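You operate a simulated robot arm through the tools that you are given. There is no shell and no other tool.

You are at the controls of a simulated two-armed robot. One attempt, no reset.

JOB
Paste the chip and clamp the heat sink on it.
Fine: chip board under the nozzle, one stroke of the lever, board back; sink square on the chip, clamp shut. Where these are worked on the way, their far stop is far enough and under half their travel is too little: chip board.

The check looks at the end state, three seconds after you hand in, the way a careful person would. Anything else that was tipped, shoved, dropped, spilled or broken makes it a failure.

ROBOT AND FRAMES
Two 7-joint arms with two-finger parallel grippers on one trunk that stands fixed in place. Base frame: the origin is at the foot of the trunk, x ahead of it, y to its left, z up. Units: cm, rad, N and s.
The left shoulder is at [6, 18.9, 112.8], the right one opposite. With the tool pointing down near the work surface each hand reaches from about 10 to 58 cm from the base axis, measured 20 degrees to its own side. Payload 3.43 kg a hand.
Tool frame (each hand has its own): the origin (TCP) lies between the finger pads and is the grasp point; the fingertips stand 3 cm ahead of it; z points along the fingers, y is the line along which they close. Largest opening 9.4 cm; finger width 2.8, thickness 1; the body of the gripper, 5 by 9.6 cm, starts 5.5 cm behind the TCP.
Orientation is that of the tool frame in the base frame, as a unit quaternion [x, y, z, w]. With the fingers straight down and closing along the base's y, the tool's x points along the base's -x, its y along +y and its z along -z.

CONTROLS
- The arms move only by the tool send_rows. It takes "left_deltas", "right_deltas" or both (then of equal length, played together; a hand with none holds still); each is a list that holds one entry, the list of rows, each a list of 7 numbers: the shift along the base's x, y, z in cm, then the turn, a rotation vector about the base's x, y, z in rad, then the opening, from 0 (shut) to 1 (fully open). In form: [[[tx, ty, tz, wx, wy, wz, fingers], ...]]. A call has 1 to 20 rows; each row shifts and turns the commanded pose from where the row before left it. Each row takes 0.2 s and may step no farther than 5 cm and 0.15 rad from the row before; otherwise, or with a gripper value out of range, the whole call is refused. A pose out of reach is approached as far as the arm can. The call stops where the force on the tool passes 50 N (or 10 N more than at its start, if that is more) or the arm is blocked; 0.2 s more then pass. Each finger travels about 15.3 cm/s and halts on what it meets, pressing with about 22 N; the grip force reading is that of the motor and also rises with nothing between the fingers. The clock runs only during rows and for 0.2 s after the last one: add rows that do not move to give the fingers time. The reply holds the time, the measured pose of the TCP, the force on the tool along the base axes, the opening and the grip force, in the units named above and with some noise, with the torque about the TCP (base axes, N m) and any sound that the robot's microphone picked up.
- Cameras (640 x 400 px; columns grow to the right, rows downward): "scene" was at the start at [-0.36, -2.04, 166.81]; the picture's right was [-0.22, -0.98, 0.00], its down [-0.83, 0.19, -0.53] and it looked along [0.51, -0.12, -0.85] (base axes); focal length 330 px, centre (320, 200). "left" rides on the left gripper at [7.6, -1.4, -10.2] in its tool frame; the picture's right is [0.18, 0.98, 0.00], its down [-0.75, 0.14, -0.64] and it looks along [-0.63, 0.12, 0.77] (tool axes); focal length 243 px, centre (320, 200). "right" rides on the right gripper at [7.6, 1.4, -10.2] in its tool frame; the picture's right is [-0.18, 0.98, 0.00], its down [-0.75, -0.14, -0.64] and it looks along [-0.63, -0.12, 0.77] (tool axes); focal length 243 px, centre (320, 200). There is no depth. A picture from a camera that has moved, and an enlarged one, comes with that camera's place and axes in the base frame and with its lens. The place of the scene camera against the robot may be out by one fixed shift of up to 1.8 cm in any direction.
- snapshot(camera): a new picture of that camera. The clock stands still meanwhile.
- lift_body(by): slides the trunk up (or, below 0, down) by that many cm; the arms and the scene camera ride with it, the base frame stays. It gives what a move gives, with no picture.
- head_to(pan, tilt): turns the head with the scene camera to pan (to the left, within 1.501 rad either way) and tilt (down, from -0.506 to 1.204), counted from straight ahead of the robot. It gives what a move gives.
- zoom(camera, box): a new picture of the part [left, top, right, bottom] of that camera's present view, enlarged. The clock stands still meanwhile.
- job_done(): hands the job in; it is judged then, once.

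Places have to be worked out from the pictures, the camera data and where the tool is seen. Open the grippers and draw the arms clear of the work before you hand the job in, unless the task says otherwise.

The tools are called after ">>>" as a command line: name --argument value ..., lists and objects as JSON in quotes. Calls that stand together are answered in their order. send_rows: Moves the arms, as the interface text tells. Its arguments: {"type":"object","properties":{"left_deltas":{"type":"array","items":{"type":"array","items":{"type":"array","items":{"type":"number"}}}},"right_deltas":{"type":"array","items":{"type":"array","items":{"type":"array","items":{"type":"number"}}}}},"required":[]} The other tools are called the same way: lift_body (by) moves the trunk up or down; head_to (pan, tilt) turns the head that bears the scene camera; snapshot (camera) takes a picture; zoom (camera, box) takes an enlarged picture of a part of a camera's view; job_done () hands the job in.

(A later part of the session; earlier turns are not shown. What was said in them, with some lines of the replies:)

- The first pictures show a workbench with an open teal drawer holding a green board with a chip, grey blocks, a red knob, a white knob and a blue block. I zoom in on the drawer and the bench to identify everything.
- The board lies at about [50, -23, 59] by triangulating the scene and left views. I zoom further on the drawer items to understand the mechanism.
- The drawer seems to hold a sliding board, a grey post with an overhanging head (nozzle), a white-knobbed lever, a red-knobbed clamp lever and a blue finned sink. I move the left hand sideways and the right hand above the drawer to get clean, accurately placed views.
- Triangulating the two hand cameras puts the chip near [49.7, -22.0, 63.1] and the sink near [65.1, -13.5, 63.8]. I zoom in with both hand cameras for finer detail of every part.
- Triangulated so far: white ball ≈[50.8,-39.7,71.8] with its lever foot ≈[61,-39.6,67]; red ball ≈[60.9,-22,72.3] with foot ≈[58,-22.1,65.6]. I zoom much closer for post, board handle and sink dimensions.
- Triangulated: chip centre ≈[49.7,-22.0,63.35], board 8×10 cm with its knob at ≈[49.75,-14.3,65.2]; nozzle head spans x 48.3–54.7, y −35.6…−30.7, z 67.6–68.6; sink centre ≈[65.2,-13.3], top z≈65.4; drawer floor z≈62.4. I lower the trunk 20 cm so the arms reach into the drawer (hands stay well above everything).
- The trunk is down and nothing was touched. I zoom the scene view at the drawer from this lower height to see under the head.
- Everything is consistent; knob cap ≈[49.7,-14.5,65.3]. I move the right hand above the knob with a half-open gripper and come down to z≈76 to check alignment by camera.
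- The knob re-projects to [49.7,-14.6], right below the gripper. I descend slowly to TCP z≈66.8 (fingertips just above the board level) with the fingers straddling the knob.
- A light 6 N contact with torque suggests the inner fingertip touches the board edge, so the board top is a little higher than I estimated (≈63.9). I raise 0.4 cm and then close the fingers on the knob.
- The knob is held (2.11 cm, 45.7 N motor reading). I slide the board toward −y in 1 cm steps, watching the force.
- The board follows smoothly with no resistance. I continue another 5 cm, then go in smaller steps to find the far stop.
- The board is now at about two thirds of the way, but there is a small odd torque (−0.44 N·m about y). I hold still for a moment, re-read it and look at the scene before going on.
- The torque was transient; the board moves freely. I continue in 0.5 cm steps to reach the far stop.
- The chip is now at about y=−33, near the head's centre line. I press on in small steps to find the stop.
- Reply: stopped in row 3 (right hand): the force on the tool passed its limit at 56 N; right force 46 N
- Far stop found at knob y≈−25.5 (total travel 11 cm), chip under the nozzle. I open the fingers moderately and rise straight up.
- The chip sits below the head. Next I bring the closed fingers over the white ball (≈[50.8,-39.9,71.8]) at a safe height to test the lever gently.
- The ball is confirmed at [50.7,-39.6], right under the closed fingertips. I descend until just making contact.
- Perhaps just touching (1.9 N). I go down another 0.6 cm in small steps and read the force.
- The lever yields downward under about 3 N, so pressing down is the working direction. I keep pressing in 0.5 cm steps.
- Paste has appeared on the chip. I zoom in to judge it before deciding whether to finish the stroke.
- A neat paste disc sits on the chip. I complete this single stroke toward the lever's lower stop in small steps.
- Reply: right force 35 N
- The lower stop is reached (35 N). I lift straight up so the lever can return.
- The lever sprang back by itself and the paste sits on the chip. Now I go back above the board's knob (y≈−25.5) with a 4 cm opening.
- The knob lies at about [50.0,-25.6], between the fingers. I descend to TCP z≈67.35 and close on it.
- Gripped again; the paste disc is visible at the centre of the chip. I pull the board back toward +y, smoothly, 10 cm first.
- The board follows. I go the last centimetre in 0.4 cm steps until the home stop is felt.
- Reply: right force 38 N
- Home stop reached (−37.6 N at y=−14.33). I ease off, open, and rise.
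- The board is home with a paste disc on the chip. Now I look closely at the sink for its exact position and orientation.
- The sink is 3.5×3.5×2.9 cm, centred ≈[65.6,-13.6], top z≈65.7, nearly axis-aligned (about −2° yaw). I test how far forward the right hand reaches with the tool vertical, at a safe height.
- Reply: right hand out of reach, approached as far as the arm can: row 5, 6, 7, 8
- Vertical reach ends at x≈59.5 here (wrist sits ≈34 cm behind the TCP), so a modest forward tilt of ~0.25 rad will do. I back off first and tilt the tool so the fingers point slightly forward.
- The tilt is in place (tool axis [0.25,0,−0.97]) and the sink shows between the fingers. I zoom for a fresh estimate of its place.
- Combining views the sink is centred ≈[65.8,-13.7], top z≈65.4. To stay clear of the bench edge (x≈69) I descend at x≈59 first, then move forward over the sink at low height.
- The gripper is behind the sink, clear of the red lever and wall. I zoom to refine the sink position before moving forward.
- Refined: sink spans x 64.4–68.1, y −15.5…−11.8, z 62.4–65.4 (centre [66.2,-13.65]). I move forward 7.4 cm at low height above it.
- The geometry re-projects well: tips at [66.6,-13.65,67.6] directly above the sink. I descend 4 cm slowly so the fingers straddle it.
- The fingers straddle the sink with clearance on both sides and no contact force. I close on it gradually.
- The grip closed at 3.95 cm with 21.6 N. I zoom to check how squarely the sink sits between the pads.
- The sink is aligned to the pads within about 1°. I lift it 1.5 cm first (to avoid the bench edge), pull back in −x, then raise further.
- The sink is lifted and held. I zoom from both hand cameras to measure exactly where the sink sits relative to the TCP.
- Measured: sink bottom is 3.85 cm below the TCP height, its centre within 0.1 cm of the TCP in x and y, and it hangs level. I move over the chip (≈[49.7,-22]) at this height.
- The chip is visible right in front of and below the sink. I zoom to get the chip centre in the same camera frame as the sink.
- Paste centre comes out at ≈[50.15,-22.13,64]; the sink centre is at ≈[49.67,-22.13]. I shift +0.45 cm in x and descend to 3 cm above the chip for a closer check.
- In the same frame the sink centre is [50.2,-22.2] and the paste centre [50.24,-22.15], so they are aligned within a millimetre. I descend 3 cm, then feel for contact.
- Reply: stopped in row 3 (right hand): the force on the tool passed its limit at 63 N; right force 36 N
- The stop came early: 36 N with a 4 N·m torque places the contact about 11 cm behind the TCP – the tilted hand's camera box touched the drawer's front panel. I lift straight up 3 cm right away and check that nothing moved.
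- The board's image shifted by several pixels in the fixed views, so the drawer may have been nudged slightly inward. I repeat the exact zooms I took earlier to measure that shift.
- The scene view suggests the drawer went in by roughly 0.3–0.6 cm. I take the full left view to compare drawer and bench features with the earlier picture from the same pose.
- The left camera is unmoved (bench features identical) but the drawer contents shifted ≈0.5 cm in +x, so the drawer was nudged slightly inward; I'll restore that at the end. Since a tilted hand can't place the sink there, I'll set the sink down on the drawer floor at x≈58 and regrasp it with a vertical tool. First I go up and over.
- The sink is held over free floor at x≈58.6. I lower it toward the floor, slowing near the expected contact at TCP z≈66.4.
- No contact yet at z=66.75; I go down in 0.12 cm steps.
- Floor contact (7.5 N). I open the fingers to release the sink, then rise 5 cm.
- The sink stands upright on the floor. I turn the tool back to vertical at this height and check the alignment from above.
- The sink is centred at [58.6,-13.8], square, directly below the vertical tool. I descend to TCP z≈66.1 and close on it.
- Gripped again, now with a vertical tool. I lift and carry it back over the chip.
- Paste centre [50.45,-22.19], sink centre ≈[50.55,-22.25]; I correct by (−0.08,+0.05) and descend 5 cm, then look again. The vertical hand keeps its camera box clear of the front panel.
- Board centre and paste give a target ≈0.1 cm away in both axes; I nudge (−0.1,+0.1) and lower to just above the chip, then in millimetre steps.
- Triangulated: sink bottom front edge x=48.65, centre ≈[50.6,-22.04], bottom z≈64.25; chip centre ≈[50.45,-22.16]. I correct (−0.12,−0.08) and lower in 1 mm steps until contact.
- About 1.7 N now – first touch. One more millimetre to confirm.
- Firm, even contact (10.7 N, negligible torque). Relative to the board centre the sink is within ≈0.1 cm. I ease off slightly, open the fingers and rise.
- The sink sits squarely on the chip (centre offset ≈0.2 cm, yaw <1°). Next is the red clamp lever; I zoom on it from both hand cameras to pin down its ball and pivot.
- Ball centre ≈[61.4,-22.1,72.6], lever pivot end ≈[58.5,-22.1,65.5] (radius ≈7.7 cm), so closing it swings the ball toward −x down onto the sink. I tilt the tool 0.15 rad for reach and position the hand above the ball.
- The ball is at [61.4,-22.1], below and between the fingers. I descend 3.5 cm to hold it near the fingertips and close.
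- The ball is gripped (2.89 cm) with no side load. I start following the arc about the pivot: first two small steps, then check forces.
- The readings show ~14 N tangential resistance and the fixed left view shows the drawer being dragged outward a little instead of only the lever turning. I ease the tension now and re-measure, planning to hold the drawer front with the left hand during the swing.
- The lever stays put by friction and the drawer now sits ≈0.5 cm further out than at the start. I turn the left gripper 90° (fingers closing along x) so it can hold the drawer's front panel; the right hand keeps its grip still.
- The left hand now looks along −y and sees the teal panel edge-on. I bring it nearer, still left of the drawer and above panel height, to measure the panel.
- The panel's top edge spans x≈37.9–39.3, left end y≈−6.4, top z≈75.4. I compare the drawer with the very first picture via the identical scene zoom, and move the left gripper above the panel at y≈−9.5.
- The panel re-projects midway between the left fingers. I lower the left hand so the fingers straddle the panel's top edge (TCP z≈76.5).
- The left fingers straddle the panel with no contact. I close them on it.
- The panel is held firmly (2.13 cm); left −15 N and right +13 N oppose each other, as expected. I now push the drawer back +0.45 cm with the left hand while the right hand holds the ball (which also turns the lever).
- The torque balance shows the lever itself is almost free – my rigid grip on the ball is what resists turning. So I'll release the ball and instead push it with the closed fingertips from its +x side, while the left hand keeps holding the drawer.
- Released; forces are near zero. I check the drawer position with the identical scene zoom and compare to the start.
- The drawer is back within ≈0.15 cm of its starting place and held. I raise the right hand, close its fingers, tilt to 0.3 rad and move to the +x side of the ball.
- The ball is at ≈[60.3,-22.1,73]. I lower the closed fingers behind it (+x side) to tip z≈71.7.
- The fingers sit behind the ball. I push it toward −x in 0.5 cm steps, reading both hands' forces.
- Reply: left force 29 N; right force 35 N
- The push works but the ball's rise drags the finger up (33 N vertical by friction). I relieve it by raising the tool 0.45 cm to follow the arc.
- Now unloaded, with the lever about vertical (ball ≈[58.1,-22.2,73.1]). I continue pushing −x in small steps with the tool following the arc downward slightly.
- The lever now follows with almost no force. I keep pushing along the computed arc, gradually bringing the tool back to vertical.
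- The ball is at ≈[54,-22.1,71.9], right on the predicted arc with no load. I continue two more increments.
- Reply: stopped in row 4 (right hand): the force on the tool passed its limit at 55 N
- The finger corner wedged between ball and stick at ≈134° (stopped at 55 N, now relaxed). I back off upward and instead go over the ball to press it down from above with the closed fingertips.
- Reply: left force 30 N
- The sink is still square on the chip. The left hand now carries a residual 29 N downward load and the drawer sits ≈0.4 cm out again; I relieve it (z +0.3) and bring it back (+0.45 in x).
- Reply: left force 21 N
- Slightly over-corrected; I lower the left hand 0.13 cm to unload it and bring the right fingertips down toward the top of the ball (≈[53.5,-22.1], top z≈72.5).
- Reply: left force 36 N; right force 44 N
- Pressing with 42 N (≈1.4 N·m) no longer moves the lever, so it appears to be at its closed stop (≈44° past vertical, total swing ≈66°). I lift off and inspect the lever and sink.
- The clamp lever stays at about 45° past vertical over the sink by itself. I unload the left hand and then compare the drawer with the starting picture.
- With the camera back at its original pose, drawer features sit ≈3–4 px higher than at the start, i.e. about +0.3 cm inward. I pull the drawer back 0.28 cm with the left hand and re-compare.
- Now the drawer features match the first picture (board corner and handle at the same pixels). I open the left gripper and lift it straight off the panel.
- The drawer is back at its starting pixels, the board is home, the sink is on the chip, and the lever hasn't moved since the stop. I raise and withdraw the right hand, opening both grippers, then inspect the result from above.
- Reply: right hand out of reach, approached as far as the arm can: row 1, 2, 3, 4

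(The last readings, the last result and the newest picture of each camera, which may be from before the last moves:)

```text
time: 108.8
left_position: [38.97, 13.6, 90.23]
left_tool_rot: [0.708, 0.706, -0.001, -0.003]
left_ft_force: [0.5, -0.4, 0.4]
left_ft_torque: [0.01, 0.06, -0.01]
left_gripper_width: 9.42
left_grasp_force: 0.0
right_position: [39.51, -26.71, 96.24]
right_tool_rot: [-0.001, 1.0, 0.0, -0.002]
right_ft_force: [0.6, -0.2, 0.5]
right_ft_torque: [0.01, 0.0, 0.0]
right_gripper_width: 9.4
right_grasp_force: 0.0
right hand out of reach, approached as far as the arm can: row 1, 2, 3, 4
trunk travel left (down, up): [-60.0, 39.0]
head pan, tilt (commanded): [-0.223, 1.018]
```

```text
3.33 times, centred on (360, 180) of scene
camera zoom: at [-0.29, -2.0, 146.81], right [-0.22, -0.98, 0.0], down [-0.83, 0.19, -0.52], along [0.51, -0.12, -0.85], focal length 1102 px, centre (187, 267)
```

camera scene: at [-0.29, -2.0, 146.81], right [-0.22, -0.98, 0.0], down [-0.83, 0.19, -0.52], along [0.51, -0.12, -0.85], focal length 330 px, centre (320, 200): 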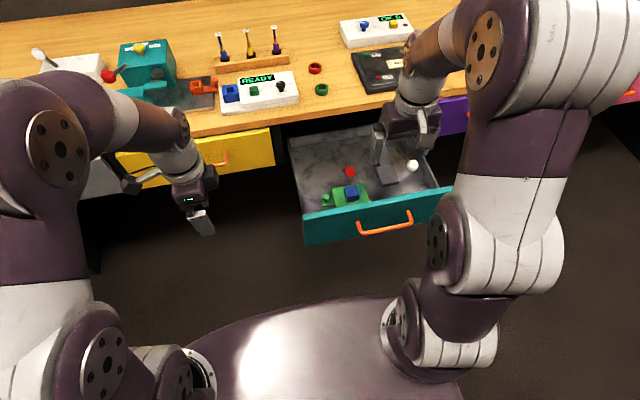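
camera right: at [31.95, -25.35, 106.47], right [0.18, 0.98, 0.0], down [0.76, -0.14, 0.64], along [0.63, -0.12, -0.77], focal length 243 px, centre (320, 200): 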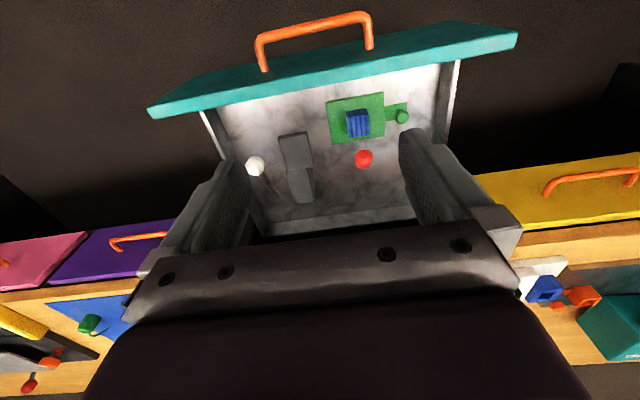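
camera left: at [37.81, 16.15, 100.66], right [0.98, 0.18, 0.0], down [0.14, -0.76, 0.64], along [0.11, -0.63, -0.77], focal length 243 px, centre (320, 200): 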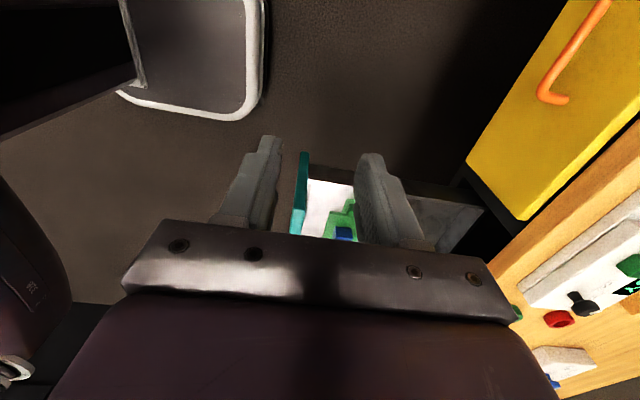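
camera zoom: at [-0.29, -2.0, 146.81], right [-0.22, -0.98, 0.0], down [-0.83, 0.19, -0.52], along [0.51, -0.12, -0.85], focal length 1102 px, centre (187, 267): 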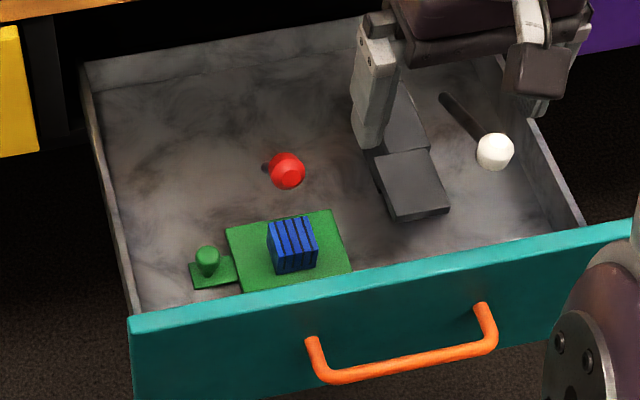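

Everything looks in order. To be sure about the clamp, I bring the left camera round for a side view of the lever (hand stays well left of the drawer).

>>> send_rows --left_deltas '[[[3, -2, 0, 0, 0, 0, 1], [3, -2, 0, 0, 0, 0, 1], [3, -2, 0, 0, 0, 0, 1], [2, -1.5, 0, 0, 0, 0, 1], [0, 0, 0, 0, 0, 0, 1]]]'

>>> snapshot --camera "left"

>>> zoom --camera "left" --box '[250, 100, 400, 230]'

```text
time: 110.0
left_position: [49.91, 5.98, 90.46]
left_tool_rot: [0.708, 0.706, -0.001, -0.003]
left_ft_force: [0.1, -0.1, 0.4]
left_ft_torque: [0.03, 0.02, 0.0]
left_gripper_width: 9.42
left_grasp_force: 0.0
right_position: [39.56, -26.89, 96.08]
right_tool_rot: [-0.002, 1.0, 0.001, -0.002]
right_ft_force: [0.4, 0.3, -0.6]
right_ft_torque: [0.01, 0.01, 0.01]
right_gripper_width: 9.4
right_grasp_force: 0.0
trunk travel left (down, up): [-60.0, 39.0]
head pan, tilt (commanded): [-0.223, 1.018]
```

```text
taken
camera left: at [48.59, 13.76, 100.73], right [0.98, 0.18, 0.0], down [0.14, -0.76, 0.64], along [0.11, -0.63, -0.77], focal length 243 px, centre (320, 200)
```

left: 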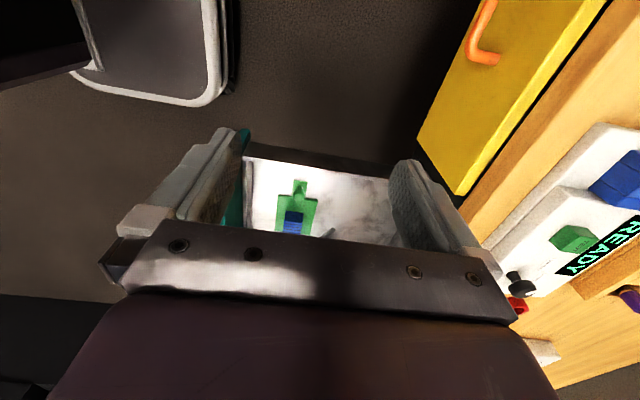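

```text
3.08 times, centred on (325, 165) of left
camera zoom: at [48.59, 13.76, 100.73], right [0.98, 0.18, 0.0], down [0.14, -0.76, 0.64], along [0.11, -0.63, -0.77], focal length 746 px, centre (305, 308)
```

zoom: 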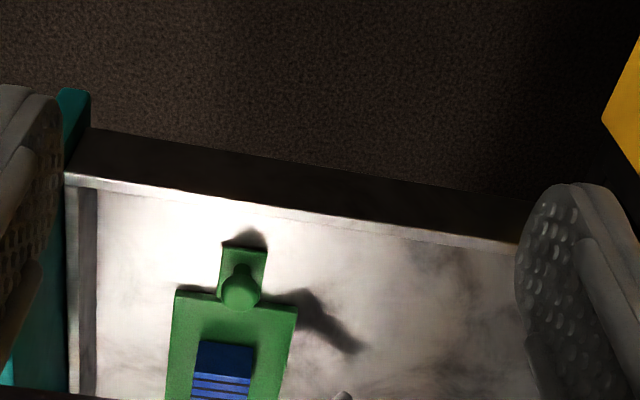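

The lever is hidden behind the gripper from there; I move the left hand 11 cm further toward −y (high above the drawer) for a view of it between the fingers.

>>> send_rows --left_deltas '[[[0, -3, 0, 0, 0, 0, 1], [0, -3, 0, 0, 0, 0, 1], [0, -3, 0, 0, 0, 0, 1], [0, -2.5, 0, 0, 0, 0, 1], [0, 0, 0, 0, 0, 0, 1]]]'

>>> snapshot --camera "left"

>>> zoom --camera "left" --box '[260, 100, 400, 230]'

```text
time: 111.2
left_position: [49.0, -4.68, 89.39]
left_tool_rot: [0.707, 0.707, -0.001, -0.003]
left_ft_force: [-0.2, -0.3, 1.0]
left_ft_torque: [0.03, -0.01, 0.03]
left_gripper_width: 9.4
left_grasp_force: 0.0
left hand out of reach, approached as far as the arm can: row 3, 4
right_position: [39.67, -26.78, 96.19]
right_tool_rot: [-0.001, 1.0, 0.0, -0.002]
right_ft_force: [0.5, -0.4, 0.3]
right_ft_torque: [-0.01, 0.02, -0.01]
right_gripper_width: 9.41
right_grasp_force: 0.0
trunk travel left (down, up): [-60.0, 39.0]
head pan, tilt (commanded): [-0.223, 1.018]
```

```text
taken
camera left: at [47.6, 3.03, 99.6], right [0.98, 0.18, -0.01], down [0.14, -0.76, 0.64], along [0.11, -0.63, -0.77], focal length 243 px, centre (320, 200)
```

left: 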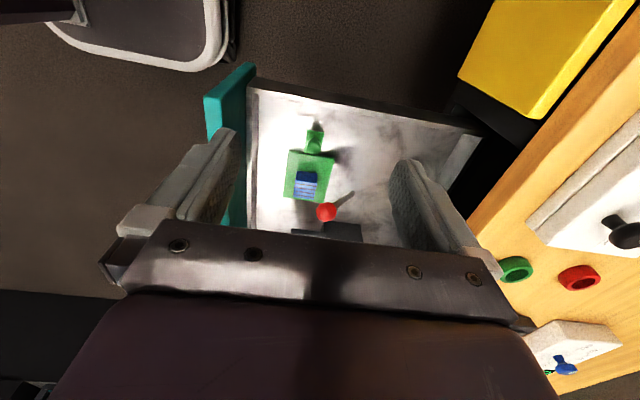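

```text
3.08 times, centred on (330, 165) of left
camera zoom: at [47.6, 3.03, 99.6], right [0.98, 0.18, -0.01], down [0.14, -0.76, 0.64], along [0.11, -0.63, -0.77], focal length 746 px, centre (289, 308)
```

zoom: 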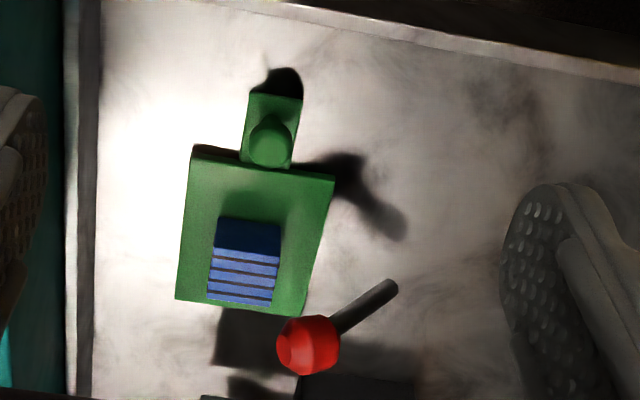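

The side view shows the lever leaned over toward the sink and the sink on the board. I zoom in once more to double-check the sink's squareness.

>>> zoom --camera "left" --box '[280, 140, 345, 210]'

>>> zoom --camera "right" --box '[320, 80, 420, 160]'

>>> zoom --camera "scene" --box '[335, 160, 385, 210]'

```text
5.71 times, centred on (312, 175) of left
camera zoom: at [47.6, 3.03, 99.6], right [0.98, 0.18, -0.01], down [0.14, -0.76, 0.64], along [0.11, -0.63, -0.77], focal length 1386 px, centre (363, 343)
```

zoom: 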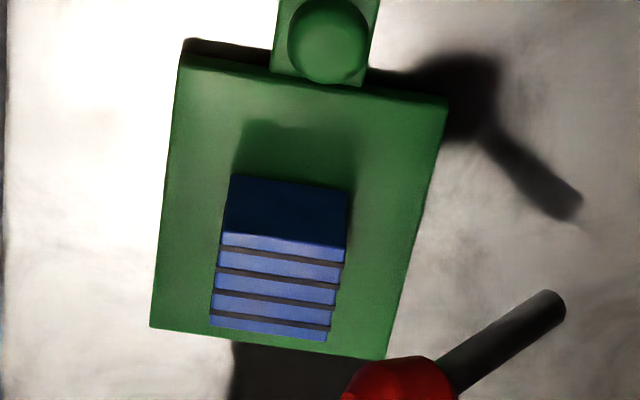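

```text
5.00 times, centred on (370, 120) of right
camera zoom: at [31.95, -25.33, 106.49], right [0.18, 0.98, 0.0], down [0.76, -0.14, 0.64], along [0.63, -0.12, -0.77], focal length 1213 px, centre (70, 600)
```

zoom: 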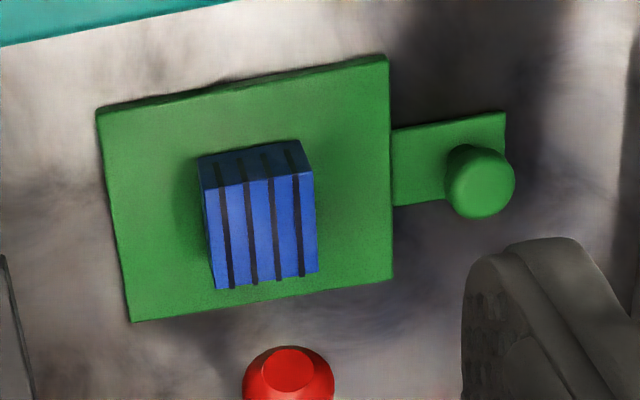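

```text
8.00 times, centred on (360, 185) of scene
camera zoom: at [-0.34, -2.0, 146.81], right [-0.22, -0.98, 0.0], down [-0.83, 0.19, -0.53], along [0.51, -0.12, -0.85], focal length 2644 px, centre (0, 320)
```

zoom: 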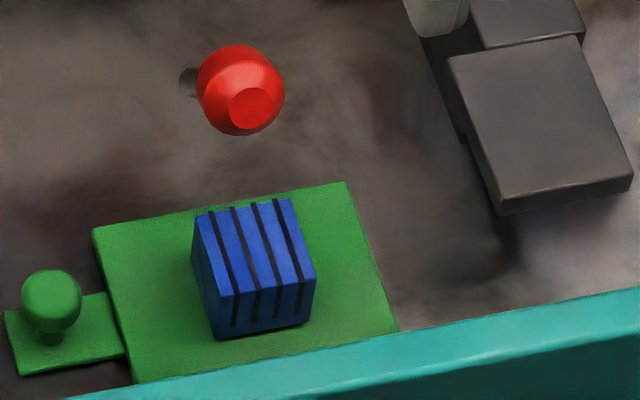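

The sink is square with the board and within ≈0.15 cm of its centre; the lever is over and holding. I draw both open hands back clear of the work.

>>> send_rows --left_deltas '[[[-1, 3, 1, 0, 0, 0, 1], [-2, 4, 1, 0, 0, 0, 1], [-2, 4, 1, 0, 0, 0, 1], [-3, 4, 1, 0, 0, 0, 1], [-3, 4, 0, 0, 0, 0, 1], [0, 0, 0, 0, 0, 0, 1]]]' --right_deltas '[[[-2, -1, 1, 0, 0, 0, 1], [-3, -2, 1, 0, 0, 0, 1], [-3, -3, 1, 0, 0, 0, 1], [-2, -3, 1, 0, 0, 0, 1], [0, -2, 0, 0, 0, 0, 1], [0, 0, 0, 0, 0, 0, 1]]]'

>>> snapshot --camera "scene"

>>> zoom --camera "scene" --box '[285, 110, 445, 230]'

```text
refused: row 4 steps farther than a row can; nothing moved
```

```text
taken
camera scene: at [-0.34, -2.0, 146.81], right [-0.22, -0.98, 0.0], down [-0.83, 0.19, -0.53], along [0.51, -0.12, -0.85], focal length 330 px, centre (320, 200)
```

scene: 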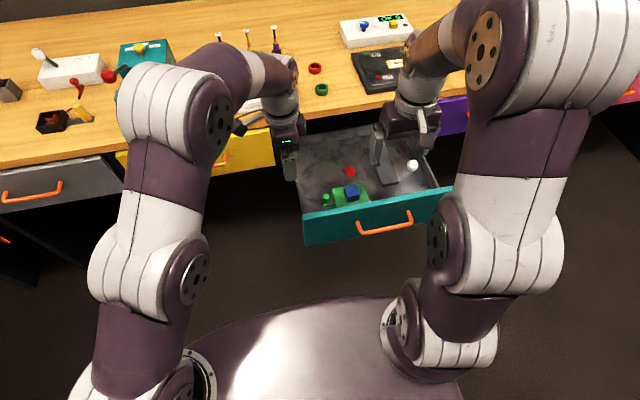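

```text
3.33 times, centred on (365, 170) of scene
camera zoom: at [-0.34, -2.0, 146.81], right [-0.22, -0.98, 0.0], down [-0.83, 0.19, -0.53], along [0.51, -0.12, -0.85], focal length 1102 px, centre (170, 300)
```

zoom: 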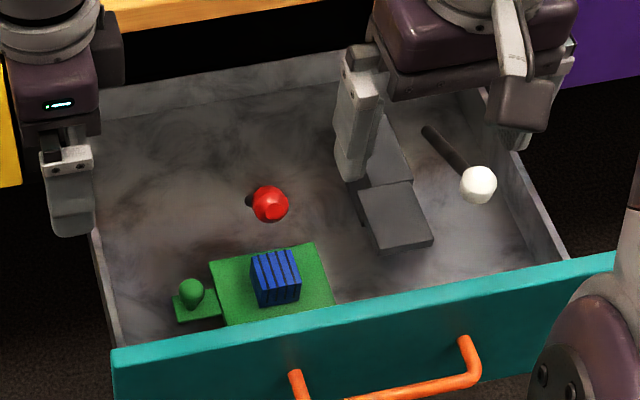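

That call was refused for one step being too long (nothing moved); the drawer still matches the first picture. I repeat the retreat with shorter steps.

>>> send_rows --left_deltas '[[[-1, 3, 1, 0, 0, 0, 1], [-2, 3, 1, 0, 0, 0, 1], [-2, 3, 1, 0, 0, 0, 1], [-2, 3, 1, 0, 0, 0, 1], [-2, 3, 0, 0, 0, 0, 1], [-1, 3, 0, 0, 0, 0, 1], [0, 0, 0, 0, 0, 0, 1], [0, 0, 0, 0, 0, 0, 1]]]' --right_deltas '[[[-2, -1, 1, 0, 0, 0, 1], [-2, -2, 1, 0, 0, 0, 1], [-2, -2, 1, 0, 0, 0, 1], [-2, -2, 1, 0, 0, 0, 1], [-1, -2, 0, 0, 0, 0, 1], [0, -2, 0, 0, 0, 0, 1], [0, 0, 0, 0, 0, 0, 1], [0, 0, 0, 0, 0, 0, 1]]]'

>>> snapshot --camera "scene"

>>> zoom --camera "scene" --box '[285, 110, 445, 230]'

>>> snapshot --camera "right"

```text
time: 113.0
left_position: [39.05, 13.03, 93.6]
left_tool_rot: [0.708, 0.706, -0.001, -0.003]
left_ft_force: [-0.5, 1.1, 0.0]
left_ft_torque: [0.02, 0.0, -0.03]
left_gripper_width: 9.39
left_grasp_force: 0.1
right_position: [30.7, -37.78, 100.18]
right_tool_rot: [-0.001, 1.0, 0.001, -0.002]
right_ft_force: [0.5, 0.4, -0.7]
right_ft_torque: [0.01, -0.02, -0.01]
right_gripper_width: 9.41
right_grasp_force: 0.1
trunk travel left (down, up): [-60.0, 39.0]
head pan, tilt (commanded): [-0.223, 1.018]
```

```text
taken
camera scene: at [-0.37, -2.02, 146.81], right [-0.22, -0.98, 0.0], down [-0.83, 0.19, -0.53], along [0.51, -0.12, -0.85], focal length 330 px, centre (320, 200)
```

scene: 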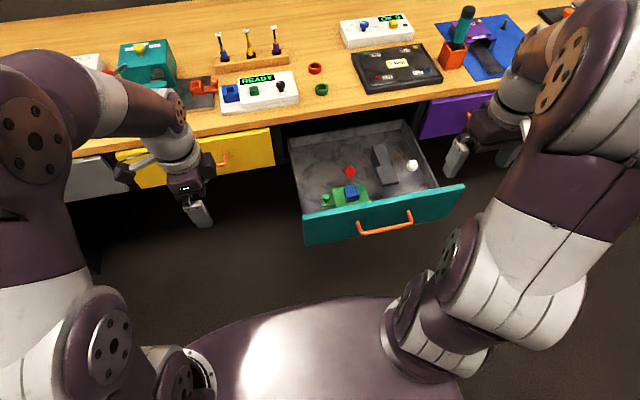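

```text
3.33 times, centred on (365, 170) of scene
camera zoom: at [-0.37, -2.02, 146.81], right [-0.22, -0.98, 0.0], down [-0.83, 0.19, -0.53], along [0.51, -0.12, -0.85], focal length 1102 px, centre (170, 300)
```

zoom: 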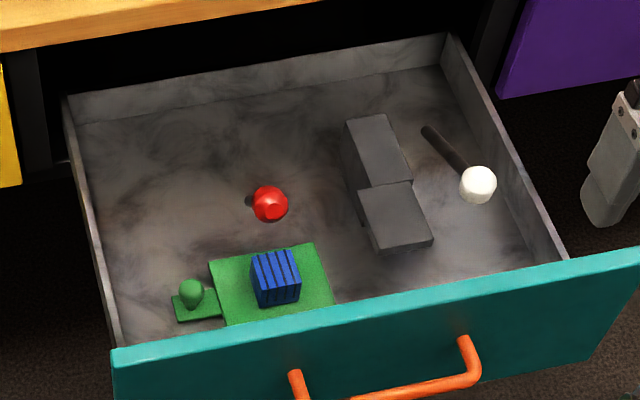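

```text
taken
camera right: at [23.09, -36.34, 110.44], right [0.18, 0.98, 0.0], down [0.76, -0.14, 0.64], along [0.63, -0.12, -0.77], focal length 243 px, centre (320, 200)
```

right: 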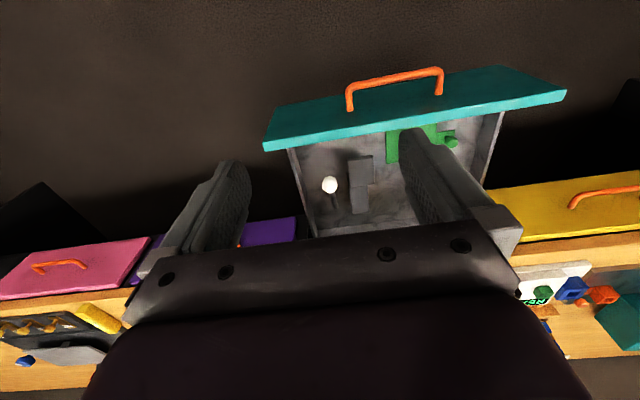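

Final check: drawer, board, white lever and bench items are where they were, the sink sits square on the pasted chip, the red clamp lever rests against its closed stop, and both hands are open and clear. I hand the job in.

>>> job_done

```text
The job is handed in.
```

I pasted the chip, set the heat sink on it and shut the clamp, then handed the job in. The tool only confirmed the hand-in, so I don't know how the check judged it.

- **Paste:** I slid the chip board to its far stop under the nozzle, pressed the white lever once to its stop, and slid the board back home. One round dab of paste was visible on the chip.
- **Sink:** It sits on the chip, square with the board. The last close views put its centre between about 0.15 and 0.35 cm off the board's centre.
- **Clamp:** I swung the red lever over until it would go no further. It rests about 45° past upright, leaning toward the sink, and stayed there after I let go. I took this as shut because pressing with about 42 N did not move it. The red knob is above the sink and does not touch it.

**Drawer nudged:** On the first try at placing the sink, the right hand's camera housing bumped the drawer front and pushed the drawer in a few millimetres. Working the clamp lever then pulled it about half a centimetre out. I held the drawer front with the left hand and put it back; it now lines up with the earlier pictures to within a millimetre or two. I saw nothing else disturbed, and both hands are open and clear of the work.
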